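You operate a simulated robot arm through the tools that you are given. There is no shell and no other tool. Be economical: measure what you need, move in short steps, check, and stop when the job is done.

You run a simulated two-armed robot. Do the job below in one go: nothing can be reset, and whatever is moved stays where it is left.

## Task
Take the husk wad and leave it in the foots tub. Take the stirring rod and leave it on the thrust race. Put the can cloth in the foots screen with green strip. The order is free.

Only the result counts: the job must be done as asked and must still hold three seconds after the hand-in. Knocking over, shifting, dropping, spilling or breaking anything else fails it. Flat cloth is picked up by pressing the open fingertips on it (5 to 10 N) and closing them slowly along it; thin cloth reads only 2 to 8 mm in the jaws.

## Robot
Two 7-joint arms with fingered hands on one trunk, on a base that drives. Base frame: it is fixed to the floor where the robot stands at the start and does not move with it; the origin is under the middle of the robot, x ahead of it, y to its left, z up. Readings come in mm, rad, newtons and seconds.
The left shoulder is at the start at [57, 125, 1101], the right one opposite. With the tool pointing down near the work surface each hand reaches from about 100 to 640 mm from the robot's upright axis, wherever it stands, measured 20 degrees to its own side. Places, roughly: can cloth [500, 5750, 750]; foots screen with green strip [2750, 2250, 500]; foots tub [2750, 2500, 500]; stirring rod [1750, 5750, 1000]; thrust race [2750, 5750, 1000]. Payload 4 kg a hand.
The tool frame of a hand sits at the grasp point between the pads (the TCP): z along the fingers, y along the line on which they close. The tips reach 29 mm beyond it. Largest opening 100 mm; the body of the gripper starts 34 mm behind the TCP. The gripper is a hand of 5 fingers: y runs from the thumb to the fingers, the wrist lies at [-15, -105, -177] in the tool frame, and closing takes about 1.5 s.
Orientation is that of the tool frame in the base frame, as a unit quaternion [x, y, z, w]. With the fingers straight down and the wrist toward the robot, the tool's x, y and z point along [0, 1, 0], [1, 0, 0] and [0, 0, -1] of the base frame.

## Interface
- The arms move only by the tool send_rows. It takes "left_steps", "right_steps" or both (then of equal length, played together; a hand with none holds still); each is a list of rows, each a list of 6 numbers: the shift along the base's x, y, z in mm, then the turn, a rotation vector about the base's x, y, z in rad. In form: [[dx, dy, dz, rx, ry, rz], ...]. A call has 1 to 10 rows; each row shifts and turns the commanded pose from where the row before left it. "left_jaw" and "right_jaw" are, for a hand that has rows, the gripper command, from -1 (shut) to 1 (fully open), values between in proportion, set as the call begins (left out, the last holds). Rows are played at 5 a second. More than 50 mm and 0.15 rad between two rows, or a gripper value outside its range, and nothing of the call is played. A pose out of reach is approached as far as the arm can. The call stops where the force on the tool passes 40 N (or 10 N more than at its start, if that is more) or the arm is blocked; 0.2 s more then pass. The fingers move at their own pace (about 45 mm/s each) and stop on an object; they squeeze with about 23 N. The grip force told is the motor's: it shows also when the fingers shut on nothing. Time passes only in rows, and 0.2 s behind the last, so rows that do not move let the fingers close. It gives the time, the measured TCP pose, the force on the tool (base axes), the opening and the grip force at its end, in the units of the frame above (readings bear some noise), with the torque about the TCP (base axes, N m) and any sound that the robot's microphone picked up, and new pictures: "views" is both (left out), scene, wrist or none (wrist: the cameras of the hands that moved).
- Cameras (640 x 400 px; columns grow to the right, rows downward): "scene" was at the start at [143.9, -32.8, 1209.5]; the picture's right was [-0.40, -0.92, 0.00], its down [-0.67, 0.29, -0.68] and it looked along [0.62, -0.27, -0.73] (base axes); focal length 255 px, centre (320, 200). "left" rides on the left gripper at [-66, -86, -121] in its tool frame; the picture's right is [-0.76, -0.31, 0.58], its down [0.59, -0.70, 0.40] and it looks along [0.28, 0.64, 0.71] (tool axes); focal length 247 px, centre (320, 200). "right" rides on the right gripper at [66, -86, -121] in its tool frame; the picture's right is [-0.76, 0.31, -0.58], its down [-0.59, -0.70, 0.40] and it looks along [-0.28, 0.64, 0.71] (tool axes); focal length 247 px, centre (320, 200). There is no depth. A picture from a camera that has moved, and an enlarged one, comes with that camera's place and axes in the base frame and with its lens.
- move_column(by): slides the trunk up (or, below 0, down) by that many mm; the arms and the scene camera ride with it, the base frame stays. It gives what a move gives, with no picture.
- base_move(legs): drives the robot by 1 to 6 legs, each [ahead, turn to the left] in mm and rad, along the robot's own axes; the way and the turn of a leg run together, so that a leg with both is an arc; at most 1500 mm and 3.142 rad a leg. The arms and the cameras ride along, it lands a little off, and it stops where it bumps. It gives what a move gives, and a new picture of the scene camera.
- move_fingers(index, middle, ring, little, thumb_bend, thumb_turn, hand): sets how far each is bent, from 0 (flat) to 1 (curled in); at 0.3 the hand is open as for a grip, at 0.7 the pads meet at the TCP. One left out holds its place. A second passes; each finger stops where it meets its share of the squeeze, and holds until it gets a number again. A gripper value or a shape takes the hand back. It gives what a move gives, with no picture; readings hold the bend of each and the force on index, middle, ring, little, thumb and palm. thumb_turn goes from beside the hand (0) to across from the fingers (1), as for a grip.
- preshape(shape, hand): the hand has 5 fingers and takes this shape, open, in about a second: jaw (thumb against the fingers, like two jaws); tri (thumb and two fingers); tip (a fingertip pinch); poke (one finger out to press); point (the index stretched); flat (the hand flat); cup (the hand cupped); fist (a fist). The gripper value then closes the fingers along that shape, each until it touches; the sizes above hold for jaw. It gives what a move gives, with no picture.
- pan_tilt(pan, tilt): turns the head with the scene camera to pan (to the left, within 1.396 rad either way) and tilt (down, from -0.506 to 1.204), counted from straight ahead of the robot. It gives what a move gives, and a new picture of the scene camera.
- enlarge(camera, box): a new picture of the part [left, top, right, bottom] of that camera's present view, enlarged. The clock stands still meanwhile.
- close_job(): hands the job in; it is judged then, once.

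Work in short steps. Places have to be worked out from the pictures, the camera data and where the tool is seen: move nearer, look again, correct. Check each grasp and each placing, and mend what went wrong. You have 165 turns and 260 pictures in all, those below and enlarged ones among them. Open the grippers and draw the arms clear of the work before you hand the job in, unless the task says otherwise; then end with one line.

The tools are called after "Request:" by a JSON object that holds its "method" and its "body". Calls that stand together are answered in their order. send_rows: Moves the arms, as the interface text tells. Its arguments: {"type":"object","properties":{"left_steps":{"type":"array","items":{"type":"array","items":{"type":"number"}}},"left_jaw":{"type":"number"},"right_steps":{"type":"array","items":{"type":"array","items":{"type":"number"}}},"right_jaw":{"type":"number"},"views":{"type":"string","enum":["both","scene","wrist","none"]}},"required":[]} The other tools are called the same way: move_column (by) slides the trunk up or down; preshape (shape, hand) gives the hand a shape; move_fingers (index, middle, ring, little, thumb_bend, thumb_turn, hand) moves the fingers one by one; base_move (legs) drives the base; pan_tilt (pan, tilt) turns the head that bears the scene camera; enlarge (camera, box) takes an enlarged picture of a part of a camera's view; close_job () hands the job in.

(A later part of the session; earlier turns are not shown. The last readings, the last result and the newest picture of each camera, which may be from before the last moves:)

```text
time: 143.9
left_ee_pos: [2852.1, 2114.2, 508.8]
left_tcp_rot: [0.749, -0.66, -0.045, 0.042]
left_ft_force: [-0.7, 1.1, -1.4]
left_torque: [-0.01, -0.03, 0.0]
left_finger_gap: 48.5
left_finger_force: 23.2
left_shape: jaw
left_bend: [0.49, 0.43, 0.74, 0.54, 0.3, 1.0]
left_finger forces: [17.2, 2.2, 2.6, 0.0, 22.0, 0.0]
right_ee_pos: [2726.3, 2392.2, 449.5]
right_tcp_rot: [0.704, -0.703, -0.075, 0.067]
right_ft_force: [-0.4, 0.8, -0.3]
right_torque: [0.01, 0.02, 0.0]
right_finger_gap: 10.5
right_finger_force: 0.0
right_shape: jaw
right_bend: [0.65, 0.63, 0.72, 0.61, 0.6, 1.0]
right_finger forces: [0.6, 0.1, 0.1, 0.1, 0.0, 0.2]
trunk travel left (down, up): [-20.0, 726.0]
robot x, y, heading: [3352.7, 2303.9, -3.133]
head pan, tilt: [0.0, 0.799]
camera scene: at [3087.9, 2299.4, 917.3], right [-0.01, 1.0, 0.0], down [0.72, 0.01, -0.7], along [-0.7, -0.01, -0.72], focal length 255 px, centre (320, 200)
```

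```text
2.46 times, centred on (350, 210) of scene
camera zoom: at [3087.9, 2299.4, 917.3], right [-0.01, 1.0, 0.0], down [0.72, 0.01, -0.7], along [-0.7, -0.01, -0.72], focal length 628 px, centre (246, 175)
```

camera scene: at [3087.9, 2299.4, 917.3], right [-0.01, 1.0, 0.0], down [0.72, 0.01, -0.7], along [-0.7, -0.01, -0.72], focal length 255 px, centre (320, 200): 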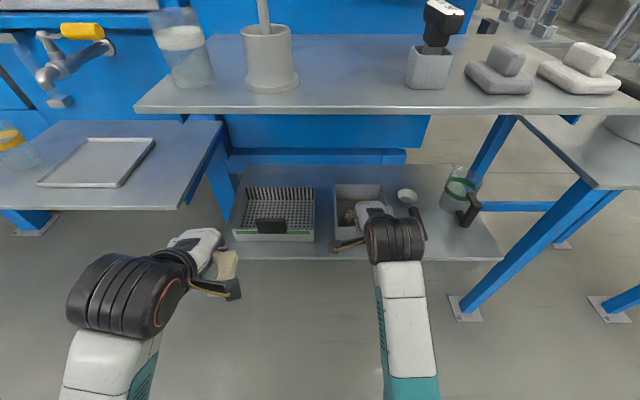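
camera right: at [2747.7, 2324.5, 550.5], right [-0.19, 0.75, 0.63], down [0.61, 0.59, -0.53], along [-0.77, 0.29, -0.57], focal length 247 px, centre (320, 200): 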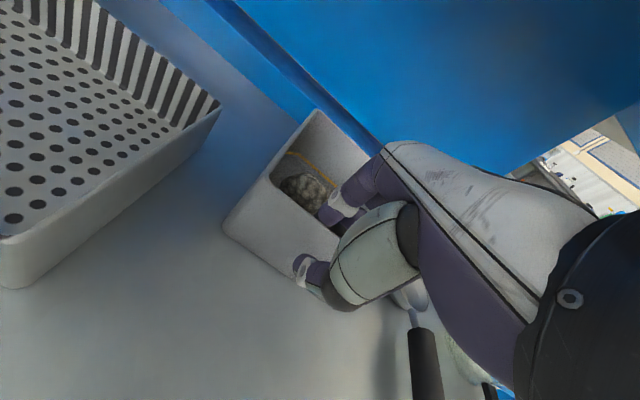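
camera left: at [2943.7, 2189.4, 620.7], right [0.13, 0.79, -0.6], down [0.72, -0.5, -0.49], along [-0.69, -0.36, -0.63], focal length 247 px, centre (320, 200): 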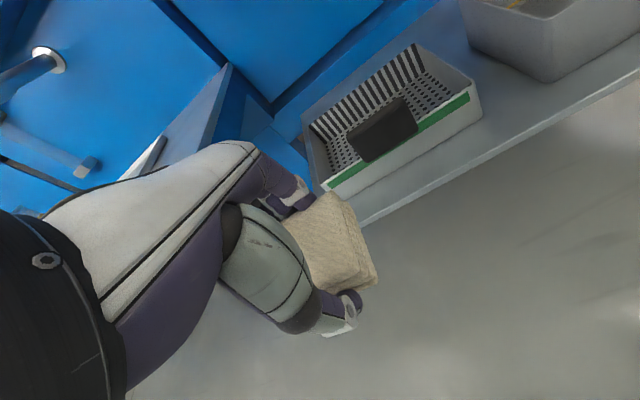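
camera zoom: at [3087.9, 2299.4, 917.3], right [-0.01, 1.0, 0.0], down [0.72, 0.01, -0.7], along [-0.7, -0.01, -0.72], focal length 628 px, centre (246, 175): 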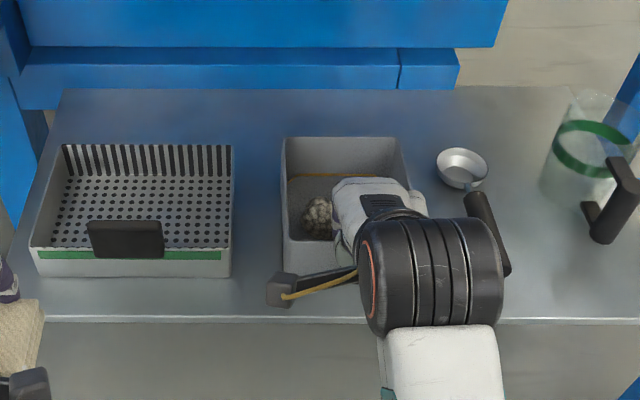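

The tub is back where it was (rim row and left edge match the first view). I open slightly and lift the hand straight out.

Request:
{"method": "send_rows", "body": {"right_steps": [[0, 0, 0, 0, 0, 0], [0, 0, 0, 0, 0, 0], [0, 0, 0, 0, 0, 0], [0, 0, 0, 0, 0, 0]], "right_jaw": -0.35, "views": "none"}}

Request:
{"method": "send_rows", "body": {"right_steps": [[0, 0, 12, 0, 0, 0], [0, 0, 20, 0, 0, 0], [4, 0, 25, 0, 0, 0], [30, 0, 20, 0, 0, 0], [35, 0, 0, 0, 0, 0], [35, 0, 0, 0, 0, 0]], "views": "scene"}}

Request:
{"method": "enlarge", "body": {"camera": "scene", "box": [220, 140, 480, 280]}}

```text
time: 144.9
left_ee_pos: [2852.7, 2113.9, 509.6]
left_tcp_rot: [0.749, -0.659, -0.046, 0.042]
left_ft_force: [-0.6, 0.4, -1.0]
left_torque: [-0.02, -0.01, 0.02]
left_finger_gap: 48.3
left_finger_force: 22.8
left_shape: jaw
left_bend: [0.49, 0.43, 0.74, 0.54, 0.3, 1.0]
left_finger forces: [17.2, 2.2, 2.6, 0.1, 22.1, 0.1]
right_ee_pos: [2725.6, 2393.8, 451.1]
right_tcp_rot: [0.704, -0.703, -0.074, 0.069]
right_ft_force: [-0.2, 0.6, -0.1]
right_torque: [0.02, 0.01, -0.01]
right_finger_gap: 32.1
right_finger_force: 0.0
right_shape: jaw
right_bend: [0.48, 0.51, 0.74, 0.54, 0.45, 1.0]
right_finger forces: [0.1, 0.1, 0.0, 0.1, 0.0, 0.0]
trunk travel left (down, up): [-20.0, 726.0]
robot x, y, heading: [3351.8, 2301.6, -3.131]
head pan, tilt: [0.0, 0.799]
```

```text
time: 146.3
left_ee_pos: [2853.1, 2113.3, 508.8]
left_tcp_rot: [0.749, -0.66, -0.046, 0.042]
left_ft_force: [-0.3, -0.2, -0.2]
left_torque: [0.0, -0.03, 0.02]
left_finger_gap: 48.6
left_finger_force: 23.0
left_shape: jaw
left_bend: [0.49, 0.43, 0.74, 0.54, 0.3, 1.0]
left_finger forces: [17.1, 2.2, 2.6, 0.2, 22.1, 0.1]
right_ee_pos: [2829.4, 2390.6, 527.1]
right_tcp_rot: [0.704, -0.703, -0.074, 0.067]
right_ft_force: [1.1, -0.6, 0.1]
right_torque: [0.01, 0.01, 0.01]
right_finger_gap: 32.1
right_finger_force: 0.0
right_shape: jaw
right_bend: [0.48, 0.51, 0.74, 0.54, 0.45, 1.0]
right_finger forces: [0.0, 0.0, 0.1, 0.0, 0.1, 0.0]
trunk travel left (down, up): [-20.0, 726.0]
robot x, y, heading: [3348.7, 2301.4, -3.136]
head pan, tilt: [0.0, 0.799]
camera scene: at [3087.8, 2299.4, 917.3], right [-0.01, 1.0, 0.0], down [0.72, 0.01, -0.7], along [-0.7, -0.01, -0.72], focal length 255 px, centre (320, 200)
```

scene: 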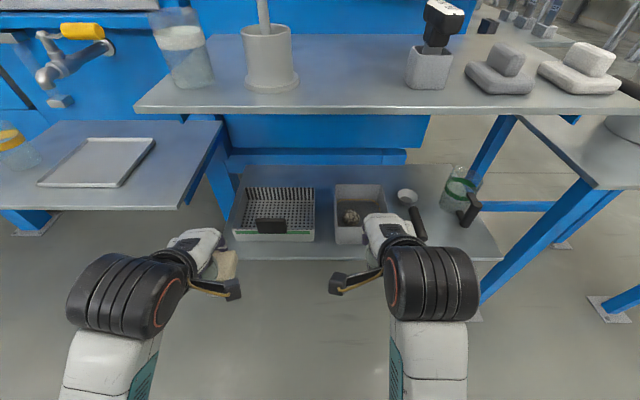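

```text
2.46 times, centred on (350, 210) of scene
camera zoom: at [3087.8, 2299.4, 917.3], right [-0.01, 1.0, 0.0], down [0.72, 0.01, -0.7], along [-0.7, -0.01, -0.72], focal length 628 px, centre (246, 175)
```

zoom: 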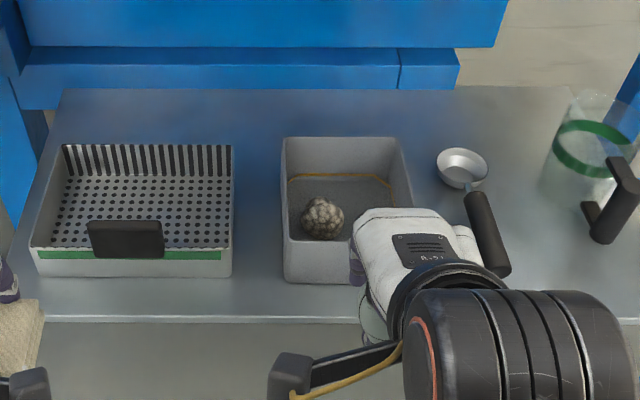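

The tub sits as before with the wad inside. Now the cloth: the screen spans x≈2600–2719, y≈2095–2280, with a handle up to z≈490 in front. I square up the left hand, pitch it 0.5 rad and raise it to z≈548.

Request:
{"method": "send_rows", "body": {"left_steps": [[0, 16, 8, 0, 0.08, -0.03], [0, 16, 8, 0, 0.08, -0.03], [0, 16, 8, 0, 0.08, -0.03], [0, 16, 8, 0, 0.08, -0.03], [0, 12, 8, 0, 0.055, -0.006]], "views": "both"}}

```text
time: 147.5
left_ee_pos: [2836.8, 2192.4, 537.0]
left_tcp_rot: [-0.684, 0.686, 0.186, -0.163]
left_ft_force: [-0.4, -1.3, -1.4]
left_torque: [0.0, 0.0, 0.03]
left_finger_gap: 48.6
left_finger_force: 22.9
left_shape: jaw
left_bend: [0.49, 0.43, 0.74, 0.54, 0.3, 1.0]
left_finger forces: [17.1, 2.2, 2.6, 0.1, 22.0, 0.0]
left hand out of reach, approached as far as the arm can: row 1, 2, 3
right_ee_pos: [2828.1, 2390.9, 527.9]
right_tcp_rot: [0.704, -0.703, -0.074, 0.068]
right_ft_force: [-0.5, -0.8, -0.2]
right_torque: [0.01, 0.01, 0.0]
right_finger_gap: 32.3
right_finger_force: 0.1
right_shape: jaw
right_bend: [0.48, 0.51, 0.74, 0.54, 0.45, 1.0]
right_finger forces: [0.0, 0.0, 0.0, 0.0, 0.0, 0.0]
trunk travel left (down, up): [-20.0, 726.0]
robot x, y, heading: [3354.3, 2300.7, -3.129]
head pan, tilt: [0.0, 0.799]
camera scene: at [3087.9, 2299.3, 917.3], right [-0.01, 1.0, 0.0], down [0.72, 0.01, -0.7], along [-0.7, -0.01, -0.72], focal length 255 px, centre (320, 200)
camera left: at [2971.5, 2253.4, 604.9], right [0.0, 0.78, -0.63], down [0.42, -0.57, -0.71], along [-0.91, -0.26, -0.33], focal length 247 px, centre (320, 200)
```

scene: 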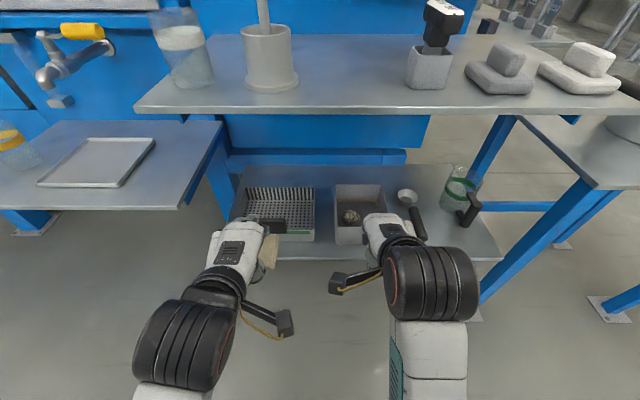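
left: 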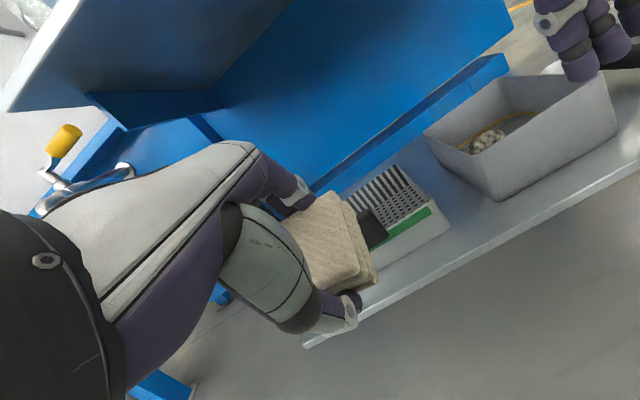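

Good. I raise to 552 and move in toward the screen, checking partway.

Request:
{"method": "send_rows", "body": {"left_steps": [[-10, 0, 15, 0, 0, 0], [-35, 0, 0, 0, 0, 0], [-35, 0, 0, 0, 0, 0]], "views": "both"}}

```text
time: 148.3
left_ee_pos: [2755.2, 2192.1, 551.9]
left_tcp_rot: [-0.684, 0.686, 0.186, -0.162]
left_ft_force: [-0.5, -0.3, -0.4]
left_torque: [-0.01, -0.03, 0.01]
left_finger_gap: 48.8
left_finger_force: 22.7
left_shape: jaw
left_bend: [0.49, 0.43, 0.74, 0.54, 0.3, 1.0]
left_finger forces: [17.0, 2.2, 2.6, 0.3, 22.2, 0.1]
left hand out of reach, approached as far as the arm can: row 1
right_ee_pos: [2828.1, 2390.6, 527.0]
right_tcp_rot: [0.705, -0.702, -0.074, 0.069]
right_ft_force: [0.5, -0.3, 0.1]
right_torque: [0.01, -0.05, 0.01]
right_finger_gap: 32.2
right_finger_force: 0.0
right_shape: jaw
right_bend: [0.48, 0.51, 0.74, 0.54, 0.45, 1.0]
right_finger forces: [0.0, 0.0, 0.0, 0.0, 0.0, 0.0]
trunk travel left (down, up): [-20.0, 726.0]
robot x, y, heading: [3352.3, 2305.6, -3.133]
head pan, tilt: [0.0, 0.799]
camera scene: at [3088.1, 2299.4, 917.4], right [-0.01, 1.0, 0.0], down [0.72, 0.01, -0.7], along [-0.7, -0.01, -0.72], focal length 255 px, centre (320, 200)
camera left: at [2890.2, 2253.5, 619.2], right [0.0, 0.78, -0.63], down [0.42, -0.57, -0.71], along [-0.91, -0.26, -0.33], focal length 247 px, centre (320, 200)
```

scene: 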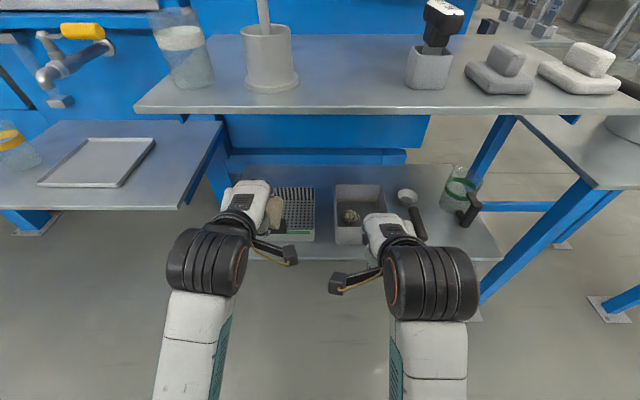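
left: 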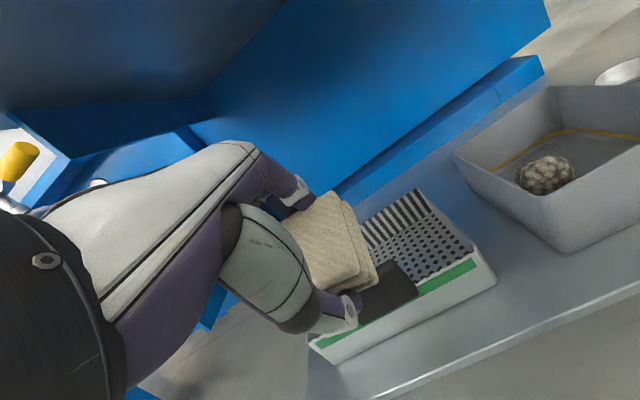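

The cloth is above the handle with clearance. I continue in 95 mm to over the screen's middle.

Request:
{"method": "send_rows", "body": {"left_steps": [[-30, 0, 0, 0, 0, 0], [-30, 0, 0, 0, 0, 0], [-30, -2, 0, 0, 0, 0]], "views": "both"}}

```text
time: 149.1
left_ee_pos: [2664.5, 2190.1, 550.8]
left_tcp_rot: [-0.685, 0.686, 0.186, -0.161]
left_ft_force: [0.7, 0.5, -0.7]
left_torque: [0.01, 0.02, 0.01]
left_finger_gap: 48.5
left_finger_force: 23.2
left_shape: jaw
left_bend: [0.49, 0.43, 0.74, 0.54, 0.3, 1.0]
left_finger forces: [17.1, 2.2, 2.6, 0.2, 22.1, 0.1]
right_ee_pos: [2828.0, 2390.2, 526.7]
right_tcp_rot: [0.704, -0.703, -0.074, 0.069]
right_ft_force: [0.6, 0.5, 0.4]
right_torque: [0.01, -0.04, 0.0]
right_finger_gap: 32.3
right_finger_force: 0.1
right_shape: jaw
right_bend: [0.48, 0.51, 0.74, 0.54, 0.45, 1.0]
right_finger forces: [0.0, 0.0, 0.0, 0.0, 0.0, 0.0]
trunk travel left (down, up): [-20.0, 726.0]
robot x, y, heading: [3349.6, 2303.9, -3.131]
head pan, tilt: [0.0, 0.799]
camera scene: at [3088.0, 2299.4, 917.3], right [-0.01, 1.0, 0.0], down [0.72, 0.01, -0.7], along [-0.7, -0.01, -0.72], focal length 255 px, centre (320, 200)
camera left: at [2798.4, 2250.7, 619.2], right [0.0, 0.78, -0.63], down [0.42, -0.57, -0.7], along [-0.91, -0.26, -0.33], focal length 247 px, centre (320, 200)
```

scene: 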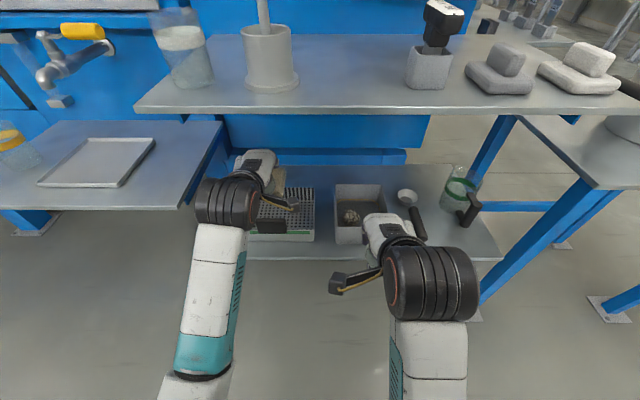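
left: 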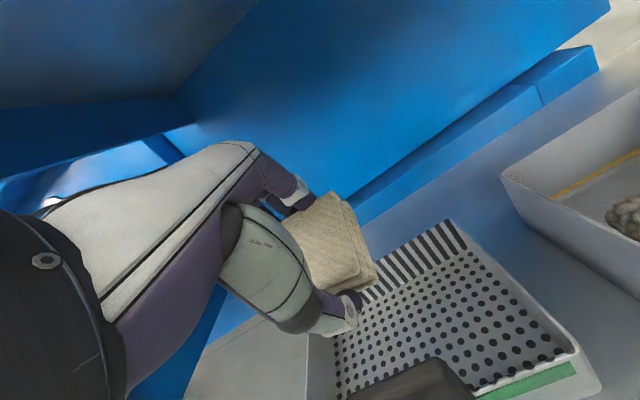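

The cloth is over the screen. I lower 33 mm and open the hand.

Request:
{"method": "send_rows", "body": {"left_steps": [[-5, 0, -15, 0, 0, 0], [0, 0, -12, 0, 0, 0], [0, 0, -6, 0, 0, 0]], "views": "wrist"}}

Request:
{"method": "send_rows", "body": {"left_steps": [[0, 0, 0, 0, 0, 0], [0, 0, 0, 0, 0, 0], [0, 0, 0, 0, 0, 0], [0, 0, 0, 0, 0, 0]], "left_jaw": 0.75, "views": "both"}}

```text
time: 149.9
left_ee_pos: [2659.1, 2188.8, 518.9]
left_tcp_rot: [-0.685, 0.685, 0.187, -0.162]
left_ft_force: [0.0, -0.4, 0.5]
left_torque: [-0.01, -0.01, -0.01]
left_finger_gap: 48.6
left_finger_force: 23.0
left_shape: jaw
left_bend: [0.49, 0.43, 0.74, 0.54, 0.3, 1.0]
left_finger forces: [17.1, 2.2, 2.6, 0.2, 22.1, 0.0]
right_ee_pos: [2827.9, 2390.4, 526.6]
right_tcp_rot: [0.704, -0.703, -0.074, 0.068]
right_ft_force: [0.3, 0.1, 0.1]
right_torque: [0.03, -0.02, -0.02]
right_finger_gap: 32.3
right_finger_force: 0.1
right_shape: jaw
right_bend: [0.48, 0.51, 0.74, 0.54, 0.45, 1.0]
right_finger forces: [0.0, 0.0, 0.0, 0.1, 0.0, 0.1]
trunk travel left (down, up): [-20.0, 726.0]
robot x, y, heading: [3353.8, 2304.7, -3.132]
head pan, tilt: [0.0, 0.799]
camera left: at [2793.8, 2251.2, 587.0], right [0.0, 0.78, -0.63], down [0.42, -0.57, -0.71], along [-0.91, -0.26, -0.33], focal length 247 px, centre (320, 200)
```

left: 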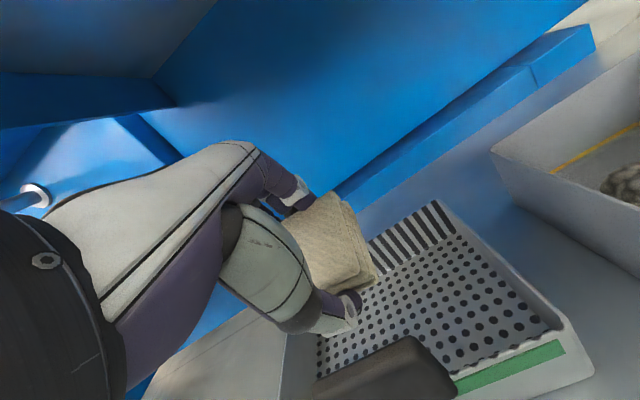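

```text
time: 150.9
left_ee_pos: [2659.5, 2190.0, 519.1]
left_tcp_rot: [-0.684, 0.686, 0.187, -0.162]
left_ft_force: [0.3, -1.0, -0.1]
left_torque: [0.01, -0.03, -0.02]
left_finger_gap: 87.2
left_finger_force: 0.1
left_shape: jaw
left_bend: [0.35, 0.31, 0.25, 0.34, 0.31, 0.98]
left_finger forces: [0.0, 0.0, 0.1, 0.0, 0.1, 0.0]
right_ee_pos: [2827.6, 2390.7, 527.0]
right_tcp_rot: [0.704, -0.703, -0.074, 0.068]
right_ft_force: [0.0, 1.0, -0.3]
right_torque: [0.02, 0.01, 0.01]
right_finger_gap: 32.0
right_finger_force: 0.1
right_shape: jaw
right_bend: [0.48, 0.51, 0.74, 0.54, 0.45, 1.0]
right_finger forces: [0.1, 0.0, 0.0, 0.0, 0.0, 0.0]
trunk travel left (down, up): [-20.0, 726.0]
robot x, y, heading: [3350.4, 2302.5, -3.133]
head pan, tilt: [0.0, 0.799]
camera scene: at [3087.9, 2299.4, 917.3], right [-0.01, 1.0, 0.0], down [0.72, 0.01, -0.7], along [-0.7, -0.01, -0.72], focal length 255 px, centre (320, 200)
camera left: at [2793.9, 2251.2, 587.3], right [0.0, 0.78, -0.63], down [0.42, -0.57, -0.71], along [-0.91, -0.26, -0.33], focal length 247 px, centre (320, 200)
```

scene: 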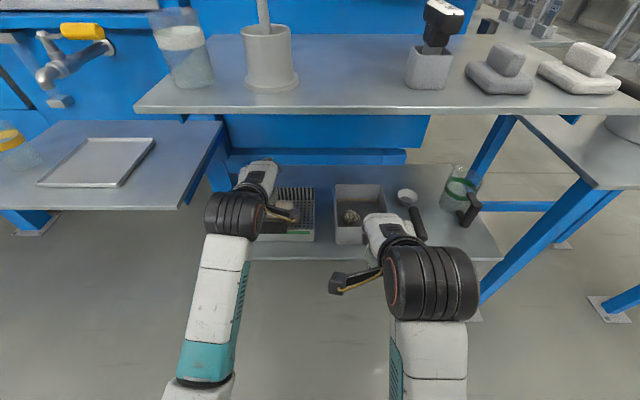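
left: 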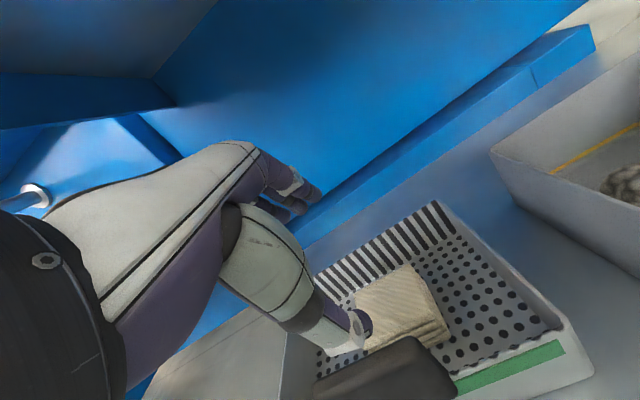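

The cloth lies in the screen. I raise the left hand and draw it straight back out, then check.

Request:
{"method": "send_rows", "body": {"left_steps": [[0, 0, 15, 0, 0, 0], [0, 0, 18, 0, 0, 0], [35, 0, 2, 0, 0, 0], [40, 0, 0, 0, 0, 0], [40, 0, 0, 0, 0, 0], [40, 0, 0, 0, 0, 0], [30, 0, 0, 0, 0, 0]], "views": "scene"}}

Request:
{"method": "enlarge", "body": {"camera": "scene", "box": [220, 140, 480, 280]}}

```text
time: 152.5
left_ee_pos: [2833.8, 2196.5, 542.7]
left_tcp_rot: [-0.685, 0.686, 0.186, -0.161]
left_ft_force: [0.6, 0.8, 0.1]
left_torque: [-0.01, 0.01, -0.01]
left_finger_gap: 87.1
left_finger_force: 0.1
left_shape: jaw
left_bend: [0.35, 0.31, 0.25, 0.34, 0.3, 0.98]
left_finger forces: [0.1, 0.0, 0.0, 0.0, 0.0, 0.0]
left hand out of reach, approached as far as the arm can: row 7
right_ee_pos: [2829.3, 2390.2, 527.2]
right_tcp_rot: [0.705, -0.703, -0.073, 0.068]
right_ft_force: [0.5, -0.2, -0.2]
right_torque: [0.0, 0.03, -0.01]
right_finger_gap: 32.0
right_finger_force: 0.1
right_shape: jaw
right_bend: [0.48, 0.51, 0.74, 0.54, 0.45, 1.0]
right_finger forces: [0.0, 0.1, 0.1, 0.0, 0.0, 0.1]
trunk travel left (down, up): [-20.0, 726.0]
robot x, y, heading: [3349.0, 2302.3, -3.134]
head pan, tilt: [0.0, 0.799]
camera scene: at [3087.9, 2299.4, 917.3], right [-0.01, 1.0, 0.0], down [0.72, 0.01, -0.7], along [-0.7, -0.01, -0.72], focal length 255 px, centre (320, 200)
```

scene: 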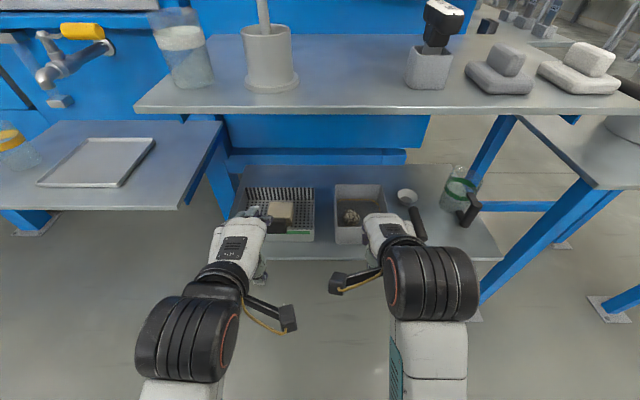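

```text
2.46 times, centred on (350, 210) of scene
camera zoom: at [3087.9, 2299.4, 917.3], right [-0.01, 1.0, 0.0], down [0.72, 0.01, -0.7], along [-0.7, -0.01, -0.72], focal length 628 px, centre (246, 175)
```

zoom: 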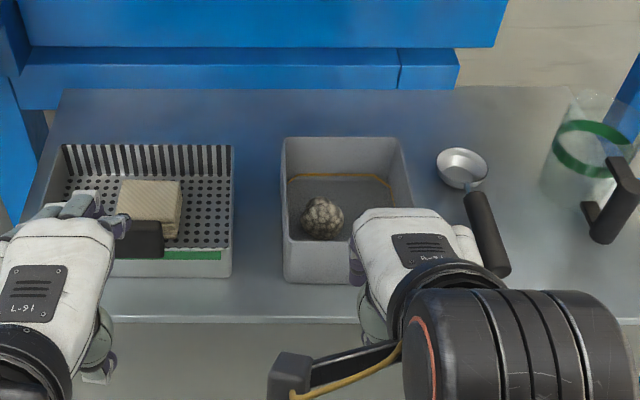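

Wad in tub, cloth in screen, neighbours undisturbed. I back off, raise the trunk and drive round to the bench for the stirring rod.

Request:
{"method": "base_move", "body": {"legs": [[-350, 0]]}}

Request:
{"method": "move_column", "body": {"by": 470}}

Request:
{"method": "base_move", "body": {"legs": [[0, -1.575], [1500, 0], [500, 0], [0, 1.571]]}}

```text
time: 154.7
left_ee_pos: [3177.5, 2200.1, 542.6]
left_tcp_rot: [-0.684, 0.687, 0.186, -0.162]
left_ft_force: [-0.3, -0.5, -0.3]
left_torque: [-0.01, 0.0, -0.02]
left_finger_gap: 87.4
left_finger_force: 0.1
left_shape: jaw
left_bend: [0.35, 0.31, 0.25, 0.34, 0.3, 0.98]
left_finger forces: [0.0, 0.0, 0.1, 0.0, 0.0, 0.0]
right_ee_pos: [3172.3, 2393.7, 525.7]
right_tcp_rot: [0.704, -0.703, -0.074, 0.069]
right_ft_force: [0.1, -0.1, 0.1]
right_torque: [0.01, -0.01, -0.04]
right_finger_gap: 32.3
right_finger_force: 0.0
right_shape: jaw
right_bend: [0.48, 0.51, 0.74, 0.54, 0.45, 1.0]
right_finger forces: [0.0, 0.0, 0.1, 0.1, 0.0, 0.1]
trunk travel left (down, up): [-20.0, 726.0]
robot x, y, heading: [3696.7, 2302.8, -3.132]
head pan, tilt: [0.0, 0.799]
camera scene: at [3431.8, 2303.1, 917.3], right [-0.01, 1.0, 0.0], down [0.72, 0.01, -0.7], along [-0.7, -0.01, -0.72], focal length 255 px, centre (320, 200)
```

scene: 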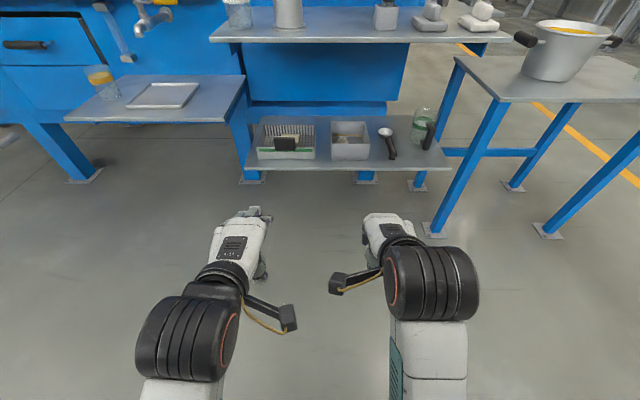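

```text
refused: 470 is not a number from -400 to 400
```

```text
time: 172.5
left_ee_pos: [3170.2, 4242.8, 543.4]
left_tcp_rot: [-0.669, 0.702, 0.19, -0.156]
left_ft_force: [-1.0, 0.7, 0.5]
left_torque: [0.01, 0.02, 0.01]
left_finger_gap: 87.3
left_finger_force: 0.0
left_shape: jaw
left_bend: [0.35, 0.31, 0.25, 0.34, 0.3, 0.98]
left_finger forces: [0.1, 0.1, 0.0, 0.0, 0.0, 0.0]
right_ee_pos: [3174.0, 4436.1, 527.1]
right_tcp_rot: [-0.687, 0.719, 0.075, -0.066]
right_ft_force: [-0.1, 0.0, -0.1]
right_torque: [0.0, 0.01, 0.0]
right_finger_gap: 32.2
right_finger_force: 0.0
right_shape: jaw
right_bend: [0.48, 0.51, 0.74, 0.54, 0.45, 1.0]
right_finger forces: [0.0, 0.1, 0.0, 0.1, 0.0, 0.0]
trunk travel left (down, up): [-20.0, 726.0]
robot x, y, heading: [3693.4, 4323.8, 3.107]
head pan, tilt: [0.0, 0.799]
camera scene: at [3429.4, 4333.3, 917.3], right [0.04, 1.0, 0.0], down [0.72, -0.03, -0.7], along [-0.7, 0.03, -0.72], focal length 255 px, centre (320, 200)
```

scene: 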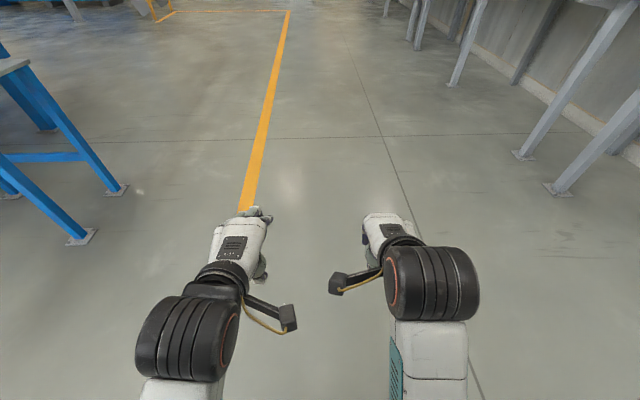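

Now I raise the trunk, and drive to x≈2750 facing the bench to find the thrust race.

Request:
{"method": "move_column", "body": {"by": 400}}

Request:
{"method": "move_column", "body": {"by": 100}}

Request:
{"method": "base_move", "body": {"legs": [[1000, 0.03], [0, -1.57]]}}

Request:
{"method": "pan_tilt", "body": {"pan": 0.0, "tilt": 0.35}}

```text
time: 176.4
left_ee_pos: [3170.6, 4241.9, 942.0]
left_tcp_rot: [-0.669, 0.701, 0.19, -0.157]
left_ft_force: [0.6, -0.6, -0.7]
left_torque: [0.03, -0.03, -0.01]
left_finger_gap: 87.3
left_finger_force: 0.1
left_shape: jaw
left_bend: [0.35, 0.31, 0.25, 0.34, 0.3, 0.98]
left_finger forces: [0.0, 0.1, 0.0, 0.1, 0.0, 0.0]
right_ee_pos: [3170.2, 4438.2, 932.4]
right_tcp_rot: [-0.687, 0.719, 0.082, -0.069]
right_ft_force: [-0.5, 0.2, -0.1]
right_torque: [-0.02, -0.04, -0.04]
right_finger_gap: 32.2
right_finger_force: 0.1
right_shape: jaw
right_bend: [0.48, 0.51, 0.74, 0.54, 0.45, 1.0]
right_finger forces: [0.0, 0.0, 0.0, 0.0, 0.1, 0.1]
trunk travel left (down, up): [-420.0, 326.0]
robot x, y, heading: [3691.9, 4324.0, 3.105]
head pan, tilt: [0.0, 0.799]
```

```text
time: 177.7
left_ee_pos: [3169.8, 4242.8, 1042.5]
left_tcp_rot: [-0.669, 0.701, 0.189, -0.158]
left_ft_force: [-0.8, -0.9, -1.5]
left_torque: [-0.02, -0.03, -0.03]
left_finger_gap: 87.2
left_finger_force: 0.1
left_shape: jaw
left_bend: [0.35, 0.31, 0.25, 0.34, 0.3, 0.98]
left_finger forces: [0.0, 0.0, 0.0, 0.1, 0.0, 0.1]
right_ee_pos: [3171.0, 4436.7, 1029.7]
right_tcp_rot: [-0.687, 0.719, 0.078, -0.069]
right_ft_force: [0.9, -0.1, 0.3]
right_torque: [0.01, -0.03, 0.02]
right_finger_gap: 32.1
right_finger_force: 0.1
right_shape: jaw
right_bend: [0.48, 0.51, 0.74, 0.54, 0.45, 1.0]
right_finger forces: [0.0, 0.0, 0.1, 0.1, 0.0, 0.0]
trunk travel left (down, up): [-520.0, 226.0]
robot x, y, heading: [3692.8, 4323.8, 3.103]
head pan, tilt: [0.0, 0.799]
```

```text
time: 186.9
left_ee_pos: [2593.2, 4864.1, 1042.7]
left_tcp_rot: [0.016, 0.969, 0.246, 0.021]
left_ft_force: [-0.1, 0.0, -0.6]
left_torque: [0.0, 0.01, -0.01]
left_finger_gap: 87.3
left_finger_force: 0.1
left_shape: jaw
left_bend: [0.35, 0.31, 0.25, 0.34, 0.3, 0.98]
left_finger forces: [0.0, 0.0, 0.1, 0.0, 0.0, 0.1]
right_ee_pos: [2789.2, 4863.5, 1027.0]
right_tcp_rot: [0.014, 0.995, 0.102, 0.008]
right_ft_force: [-0.8, -0.4, -0.6]
right_torque: [0.0, 0.01, -0.01]
right_finger_gap: 32.2
right_finger_force: 0.1
right_shape: jaw
right_bend: [0.48, 0.51, 0.74, 0.54, 0.45, 1.0]
right_finger forces: [0.0, 0.0, 0.0, 0.1, 0.0, 0.1]
trunk travel left (down, up): [-520.0, 226.0]
robot x, y, heading: [2686.9, 4342.7, 1.552]
head pan, tilt: [0.0, 0.799]
camera scene: at [2686.8, 4454.6, 1434.8], right [1.0, -0.02, 0.0], down [-0.01, -0.72, -0.7], along [0.01, 0.7, -0.72], focal length 255 px, centre (320, 200)
```

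scene: 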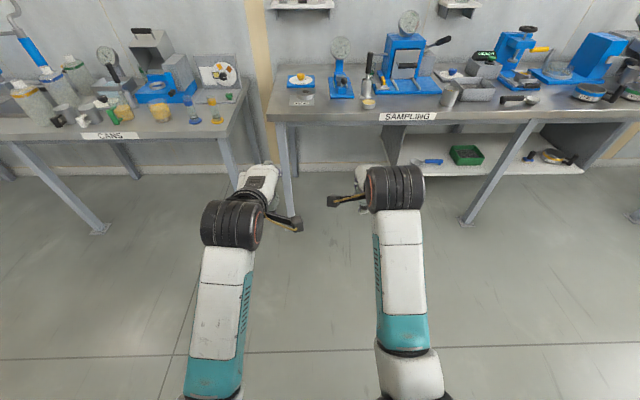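

```text
time: 187.8
left_ee_pos: [2593.8, 4864.6, 1042.6]
left_tcp_rot: [0.016, 0.969, 0.246, 0.022]
left_ft_force: [-0.2, -0.1, -0.3]
left_torque: [-0.03, 0.01, 0.01]
left_finger_gap: 87.5
left_finger_force: 0.1
left_shape: jaw
left_bend: [0.35, 0.31, 0.25, 0.34, 0.3, 0.98]
left_finger forces: [0.0, 0.0, 0.0, 0.1, 0.1, 0.0]
right_ee_pos: [2789.6, 4863.0, 1027.0]
right_tcp_rot: [0.014, 0.995, 0.101, 0.009]
right_ft_force: [0.0, -0.1, -0.3]
right_torque: [-0.01, 0.0, -0.03]
right_finger_gap: 32.2
right_finger_force: 0.0
right_shape: jaw
right_bend: [0.48, 0.51, 0.74, 0.54, 0.45, 1.0]
right_finger forces: [0.1, 0.0, 0.0, 0.0, 0.1, 0.0]
trunk travel left (down, up): [-520.0, 226.0]
robot x, y, heading: [2684.5, 4339.3, 1.549]
head pan, tilt: [0.0, 0.351]
camera scene: at [2687.0, 4467.1, 1474.4], right [1.0, -0.02, 0.0], down [-0.01, -0.34, -0.94], along [0.02, 0.94, -0.34], focal length 255 px, centre (320, 200)
```

scene: 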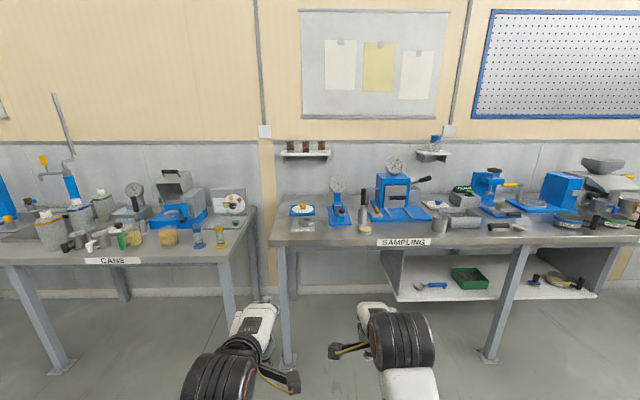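

I zoom into both benches to identify the race and the rod.

Request:
{"method": "enlarge", "body": {"camera": "scene", "box": [270, 140, 470, 265]}}

Request:
{"method": "enlarge", "body": {"camera": "scene", "box": [50, 150, 270, 275]}}

Request:
{"method": "enlarge", "body": {"camera": "scene", "box": [440, 140, 640, 265]}}

```text
3.20 times, centred on (370, 202) of scene
camera zoom: at [2687.0, 4467.1, 1474.4], right [1.0, -0.02, 0.0], down [-0.01, -0.34, -0.94], along [0.02, 0.94, -0.34], focal length 816 px, centre (160, 192)
```

zoom: 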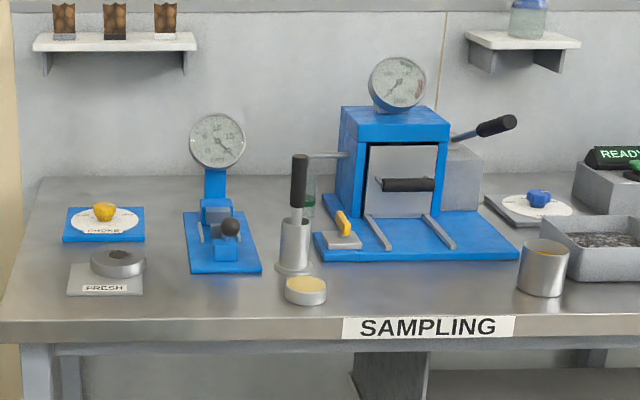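

```text
2.91 times, centred on (160, 212) of scene
camera zoom: at [2687.0, 4467.1, 1474.4], right [1.0, -0.02, 0.0], down [-0.01, -0.34, -0.94], along [0.02, 0.94, -0.34], focal length 742 px, centre (786, 164)
```

zoom: 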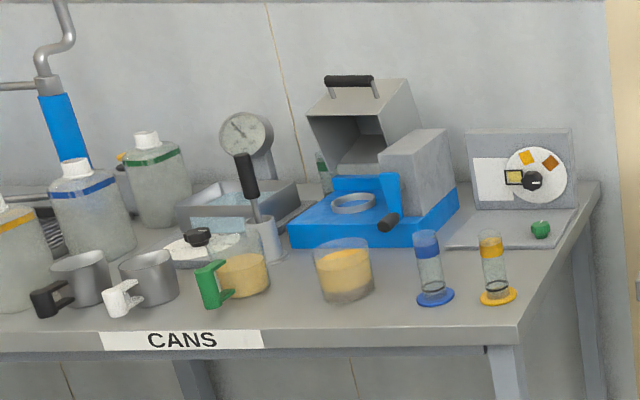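

```text
3.20 times, centred on (540, 202) of scene
camera zoom: at [2687.0, 4467.1, 1474.4], right [1.0, -0.02, 0.0], down [-0.01, -0.34, -0.94], along [0.02, 0.94, -0.34], focal length 816 px, centre (-384, 192)
```

zoom: 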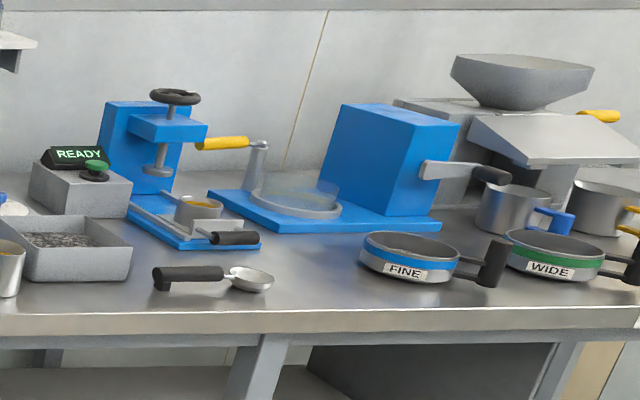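

I look closer at the ring marked with a label and the other candidates near x≈2750.

Request:
{"method": "enlarge", "body": {"camera": "scene", "box": [284, 195, 334, 240]}}

Request:
{"method": "enlarge", "body": {"camera": "scene", "box": [322, 170, 382, 240]}}

Request:
{"method": "enlarge", "body": {"camera": "scene", "box": [100, 190, 180, 255]}}

```text
8.89 times, centred on (309, 218) of scene
camera zoom: at [2687.0, 4467.1, 1474.4], right [1.0, -0.02, 0.0], down [-0.01, -0.34, -0.94], along [0.02, 0.94, -0.34], focal length 2268 px, centre (418, 44)
```

zoom: 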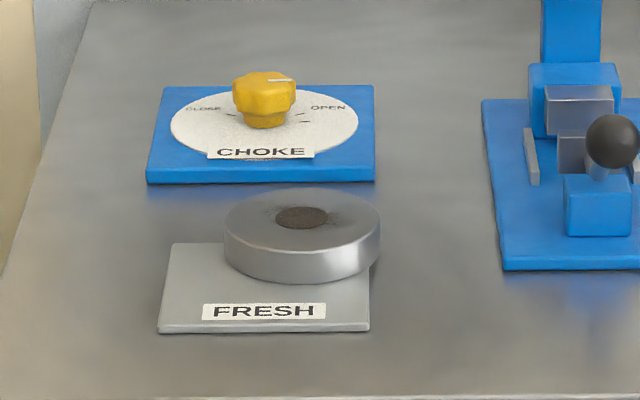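

```text
5.71 times, centred on (352, 205) of scene
camera zoom: at [2687.0, 4467.1, 1474.4], right [1.0, -0.02, 0.0], down [-0.01, -0.34, -0.94], along [0.02, 0.94, -0.34], focal length 1458 px, centre (137, 171)
```

zoom: 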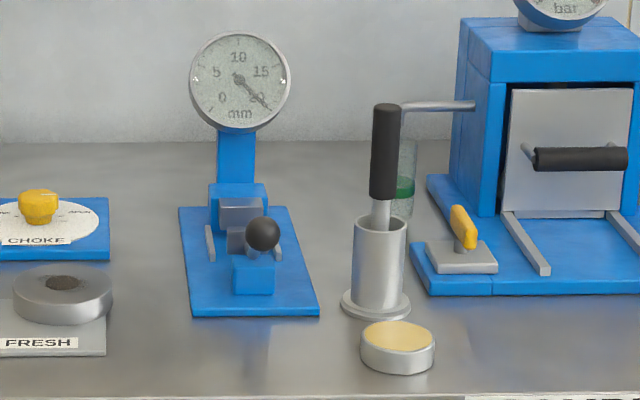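

```text
6.15 times, centred on (140, 222) of scene
camera zoom: at [2687.0, 4467.1, 1474.4], right [1.0, -0.02, 0.0], down [-0.01, -0.34, -0.94], along [0.02, 0.94, -0.34], focal length 1570 px, centre (1428, 62)
```

zoom: 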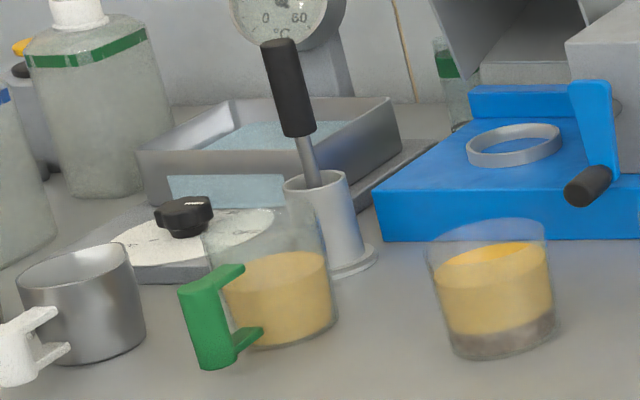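

The "FRESH" metal ring at about (2644, 5717) is the thrust race; the black-handled rod in a stand on the CANS bench (x≈1650) is the stirring rod. I drive to about (1500, 4800) in front of the rod.

Request:
{"method": "base_move", "body": {"legs": [[0, 1.22], [1271, 0], [0, -1.2]]}}

Request:
{"method": "pan_tilt", "body": {"pan": -0.2, "tilt": 0.45}}

```text
time: 200.2
left_ee_pos: [1428.1, 5301.6, 1044.1]
left_tcp_rot: [0.002, 0.969, 0.246, 0.017]
left_ft_force: [-0.9, 0.3, -0.9]
left_torque: [0.02, 0.01, 0.02]
left_finger_gap: 87.1
left_finger_force: 0.0
left_shape: jaw
left_bend: [0.35, 0.31, 0.25, 0.34, 0.3, 0.98]
left_finger forces: [0.0, 0.0, 0.1, 0.0, 0.0, 0.0]
right_ee_pos: [1624.4, 5306.1, 1026.1]
right_tcp_rot: [0.001, 0.995, 0.101, 0.007]
right_ft_force: [0.9, -0.8, 0.5]
right_torque: [0.0, 0.0, -0.01]
right_finger_gap: 32.0
right_finger_force: 0.0
right_shape: jaw
right_bend: [0.48, 0.51, 0.74, 0.54, 0.45, 1.0]
right_finger forces: [0.0, 0.0, 0.0, 0.0, 0.1, 0.1]
trunk travel left (down, up): [-520.0, 226.0]
robot x, y, heading: [1531.1, 4783.0, 1.58]
head pan, tilt: [0.0, 0.351]
camera scene: at [1531.9, 4907.9, 1474.5], right [1.0, 0.01, 0.0], down [0.0, -0.34, -0.94], along [-0.01, 0.94, -0.34], focal length 255 px, centre (320, 200)
```

scene: 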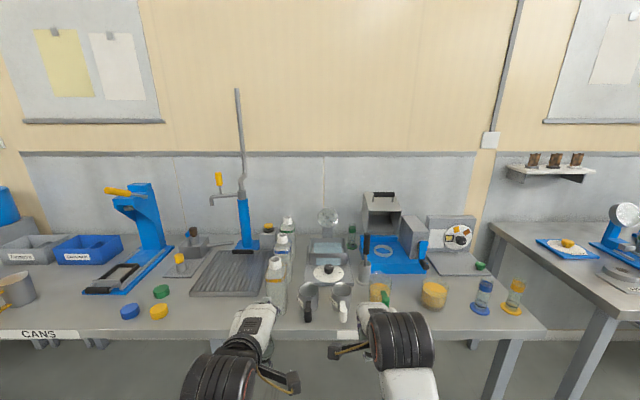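

```text
time: 200.9
left_ee_pos: [1426.4, 5301.4, 1042.8]
left_tcp_rot: [0.003, 0.969, 0.246, 0.019]
left_ft_force: [0.3, 0.1, 0.2]
left_torque: [-0.03, 0.0, 0.01]
left_finger_gap: 87.4
left_finger_force: 0.1
left_shape: jaw
left_bend: [0.35, 0.31, 0.25, 0.34, 0.3, 0.98]
left_finger forces: [0.0, 0.0, 0.1, 0.0, 0.0, 0.1]
right_ee_pos: [1622.8, 5307.0, 1026.1]
right_tcp_rot: [0.001, 0.995, 0.102, 0.006]
right_ft_force: [-0.4, -0.8, 0.4]
right_torque: [-0.01, -0.03, 0.01]
right_finger_gap: 32.2
right_finger_force: 0.0
right_shape: jaw
right_bend: [0.48, 0.51, 0.74, 0.54, 0.45, 1.0]
right_finger forces: [0.0, 0.0, 0.0, 0.1, 0.0, 0.1]
trunk travel left (down, up): [-520.0, 226.0]
robot x, y, heading: [1527.4, 4780.5, 1.579]
head pan, tilt: [-0.201, 0.45]
camera scene: at [1550.1, 4905.0, 1465.3], right [0.98, -0.19, 0.0], down [-0.08, -0.43, -0.9], along [0.17, 0.88, -0.44], focal length 255 px, centre (320, 200)
```

scene: 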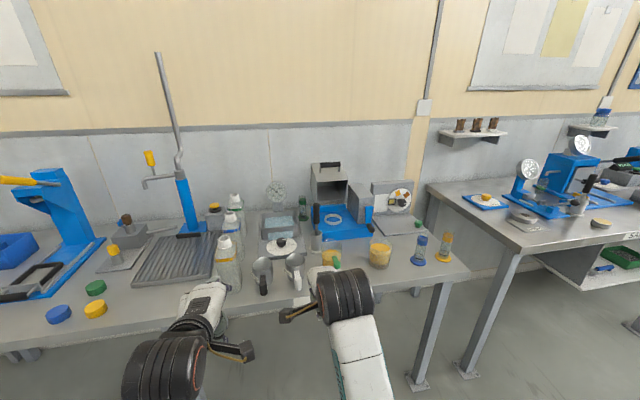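

Request:
{"method": "enlarge", "body": {"camera": "scene", "box": [230, 170, 390, 290]}}

Request:
{"method": "enlarge", "body": {"camera": "right", "box": [0, 0, 640, 400]}}

```text
3.33 times, centred on (310, 230) of scene
camera zoom: at [1550.1, 4905.0, 1465.3], right [0.98, -0.19, 0.0], down [-0.08, -0.43, -0.9], along [0.17, 0.88, -0.44], focal length 850 px, centre (353, 100)
```

zoom: 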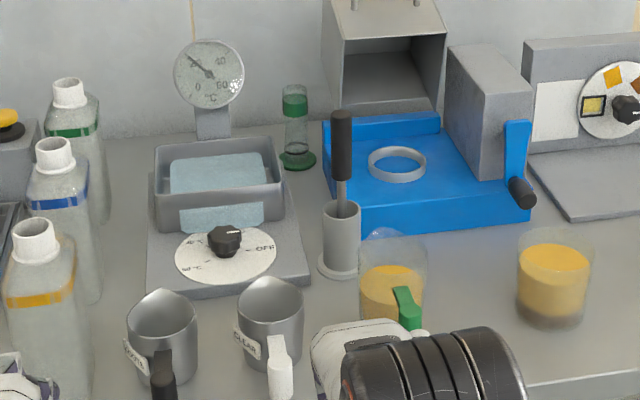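

```text
1.00 times, centred on (320, 200) of right (not enlarged: the box is as wide or as high as the picture)
camera zoom: at [1557.1, 5197.5, 1127.4], right [0.75, 0.18, 0.64], down [0.59, -0.61, -0.52], along [0.29, 0.77, -0.56], focal length 247 px, centre (320, 200)
```

zoom: 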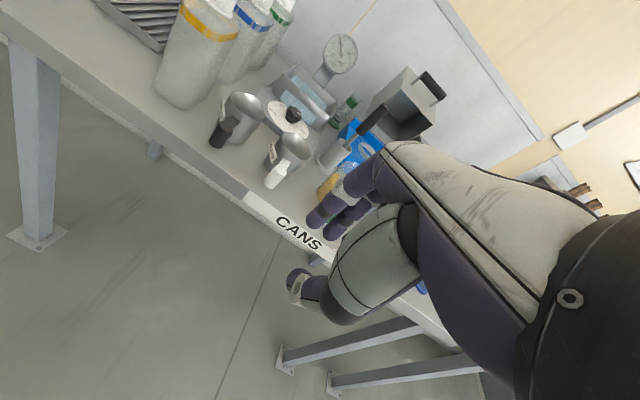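

The rod's handle triangulates to x≈1706, y≈5786, z≈914–1016, standing upright in its cup (cup top ≈878). I turn the right hand to a handshake pose (fingers forward, closing sideways) here in free space.

Request:
{"method": "send_rows", "body": {"right_steps": [[0, 0, 0, 0.0762, 0.0933, -0.075], [0, 0, 0, 0.0762, 0.0933, -0.075], [0, 0, 0, 0.0762, 0.0933, -0.075], [0, 0, 0, 0.0762, 0.0933, -0.075], [0, 0, 0, 0.0762, 0.0933, -0.075], [0, 0, 0, 0.0762, 0.0933, -0.075], [0, 0, 0, 0.0762, 0.0933, -0.075]], "right_jaw": 0.6, "views": "none"}}

Request:
{"method": "send_rows", "body": {"right_steps": [[0, 0, 0, 0.0762, 0.0933, -0.075], [0, 0, 0, 0.0762, 0.0933, -0.075], [0, 0, 0, 0.0762, 0.0933, -0.075], [0, 0, 0, 0.0762, 0.0933, -0.075], [0, 0, 0, 0.0762, 0.0933, -0.075], [0, 0, 0, 0.0762, 0.0933, -0.075], [0, 0, 0, 0.0762, 0.0933, -0.075]], "views": "both"}}

```text
time: 201.8
left_ee_pos: [1426.5, 5301.3, 1042.0]
left_tcp_rot: [0.003, 0.969, 0.246, 0.019]
left_ft_force: [0.0, -0.5, -0.8]
left_torque: [0.02, -0.02, -0.01]
left_finger_gap: 87.5
left_finger_force: 0.1
left_shape: jaw
left_bend: [0.35, 0.31, 0.25, 0.34, 0.3, 0.98]
left_finger forces: [0.0, 0.1, 0.1, 0.1, 0.1, 0.0]
right_ee_pos: [1665.6, 5351.0, 1103.4]
right_tcp_rot: [0.12, 0.941, 0.308, -0.079]
right_ft_force: [0.3, 1.4, 0.3]
right_torque: [0.0, -0.01, 0.03]
right_finger_gap: 79.7
right_finger_force: 0.1
right_shape: jaw
right_bend: [0.38, 0.33, 0.25, 0.37, 0.3, 0.99]
right_finger forces: [0.0, 0.0, 0.0, 0.0, 0.0, 0.0]
trunk travel left (down, up): [-520.0, 226.0]
robot x, y, heading: [1527.7, 4781.1, 1.573]
head pan, tilt: [-0.201, 0.45]
stopped in row 4 (right hand): the arm was blocked; the commanded pose is now the measured one
```

```text
time: 202.5
left_ee_pos: [1427.6, 5303.0, 1042.0]
left_tcp_rot: [0.002, 0.969, 0.247, 0.017]
left_ft_force: [-0.3, -0.2, -0.1]
left_torque: [-0.01, 0.0, -0.01]
left_finger_gap: 87.2
left_finger_force: 0.0
left_shape: jaw
left_bend: [0.35, 0.31, 0.25, 0.34, 0.3, 0.98]
left_finger forces: [0.1, 0.0, 0.0, 0.0, 0.0, 0.0]
right_ee_pos: [1723.8, 5365.5, 1133.1]
right_tcp_rot: [0.185, 0.884, 0.424, -0.067]
right_ft_force: [0.4, 0.0, 0.1]
right_torque: [-0.02, 0.0, -0.02]
right_finger_gap: 80.1
right_finger_force: 0.0
right_shape: jaw
right_bend: [0.38, 0.33, 0.25, 0.37, 0.3, 0.99]
right_finger forces: [0.0, 0.0, 0.0, 0.0, 0.1, 0.0]
trunk travel left (down, up): [-520.0, 226.0]
robot x, y, heading: [1533.9, 4784.6, 1.573]
head pan, tilt: [-0.201, 0.45]
stopped in row 3 (right hand): the arm was blocked; the commanded pose is now the measured one
camera scene: at [1550.4, 4905.0, 1465.2], right [0.98, -0.19, 0.0], down [-0.08, -0.43, -0.9], along [0.17, 0.88, -0.44], focal length 255 px, centre (320, 200)
camera right: at [1626.4, 5239.8, 1165.4], right [0.79, -0.48, 0.38], down [0.29, -0.25, -0.92], along [0.54, 0.84, -0.06], focal length 247 px, centre (320, 200)
```

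scene: 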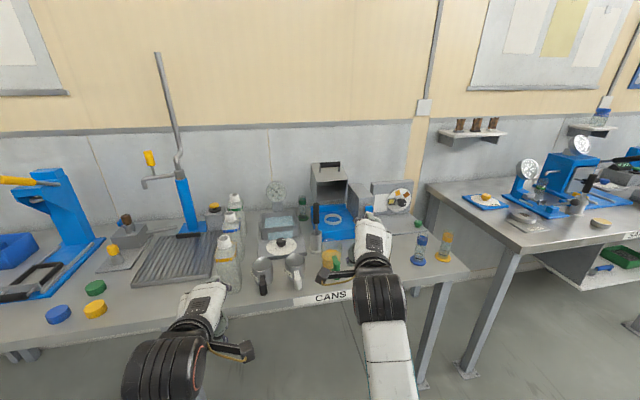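
right: 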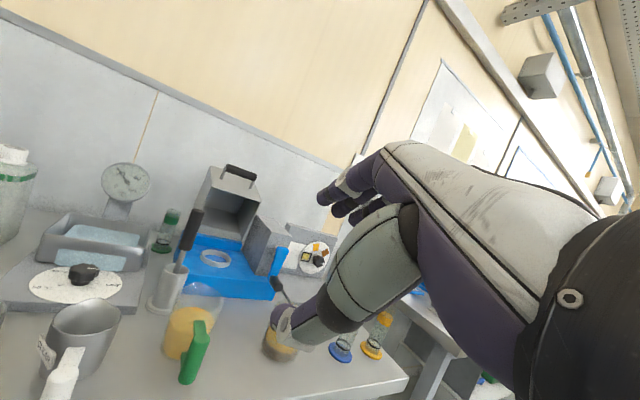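

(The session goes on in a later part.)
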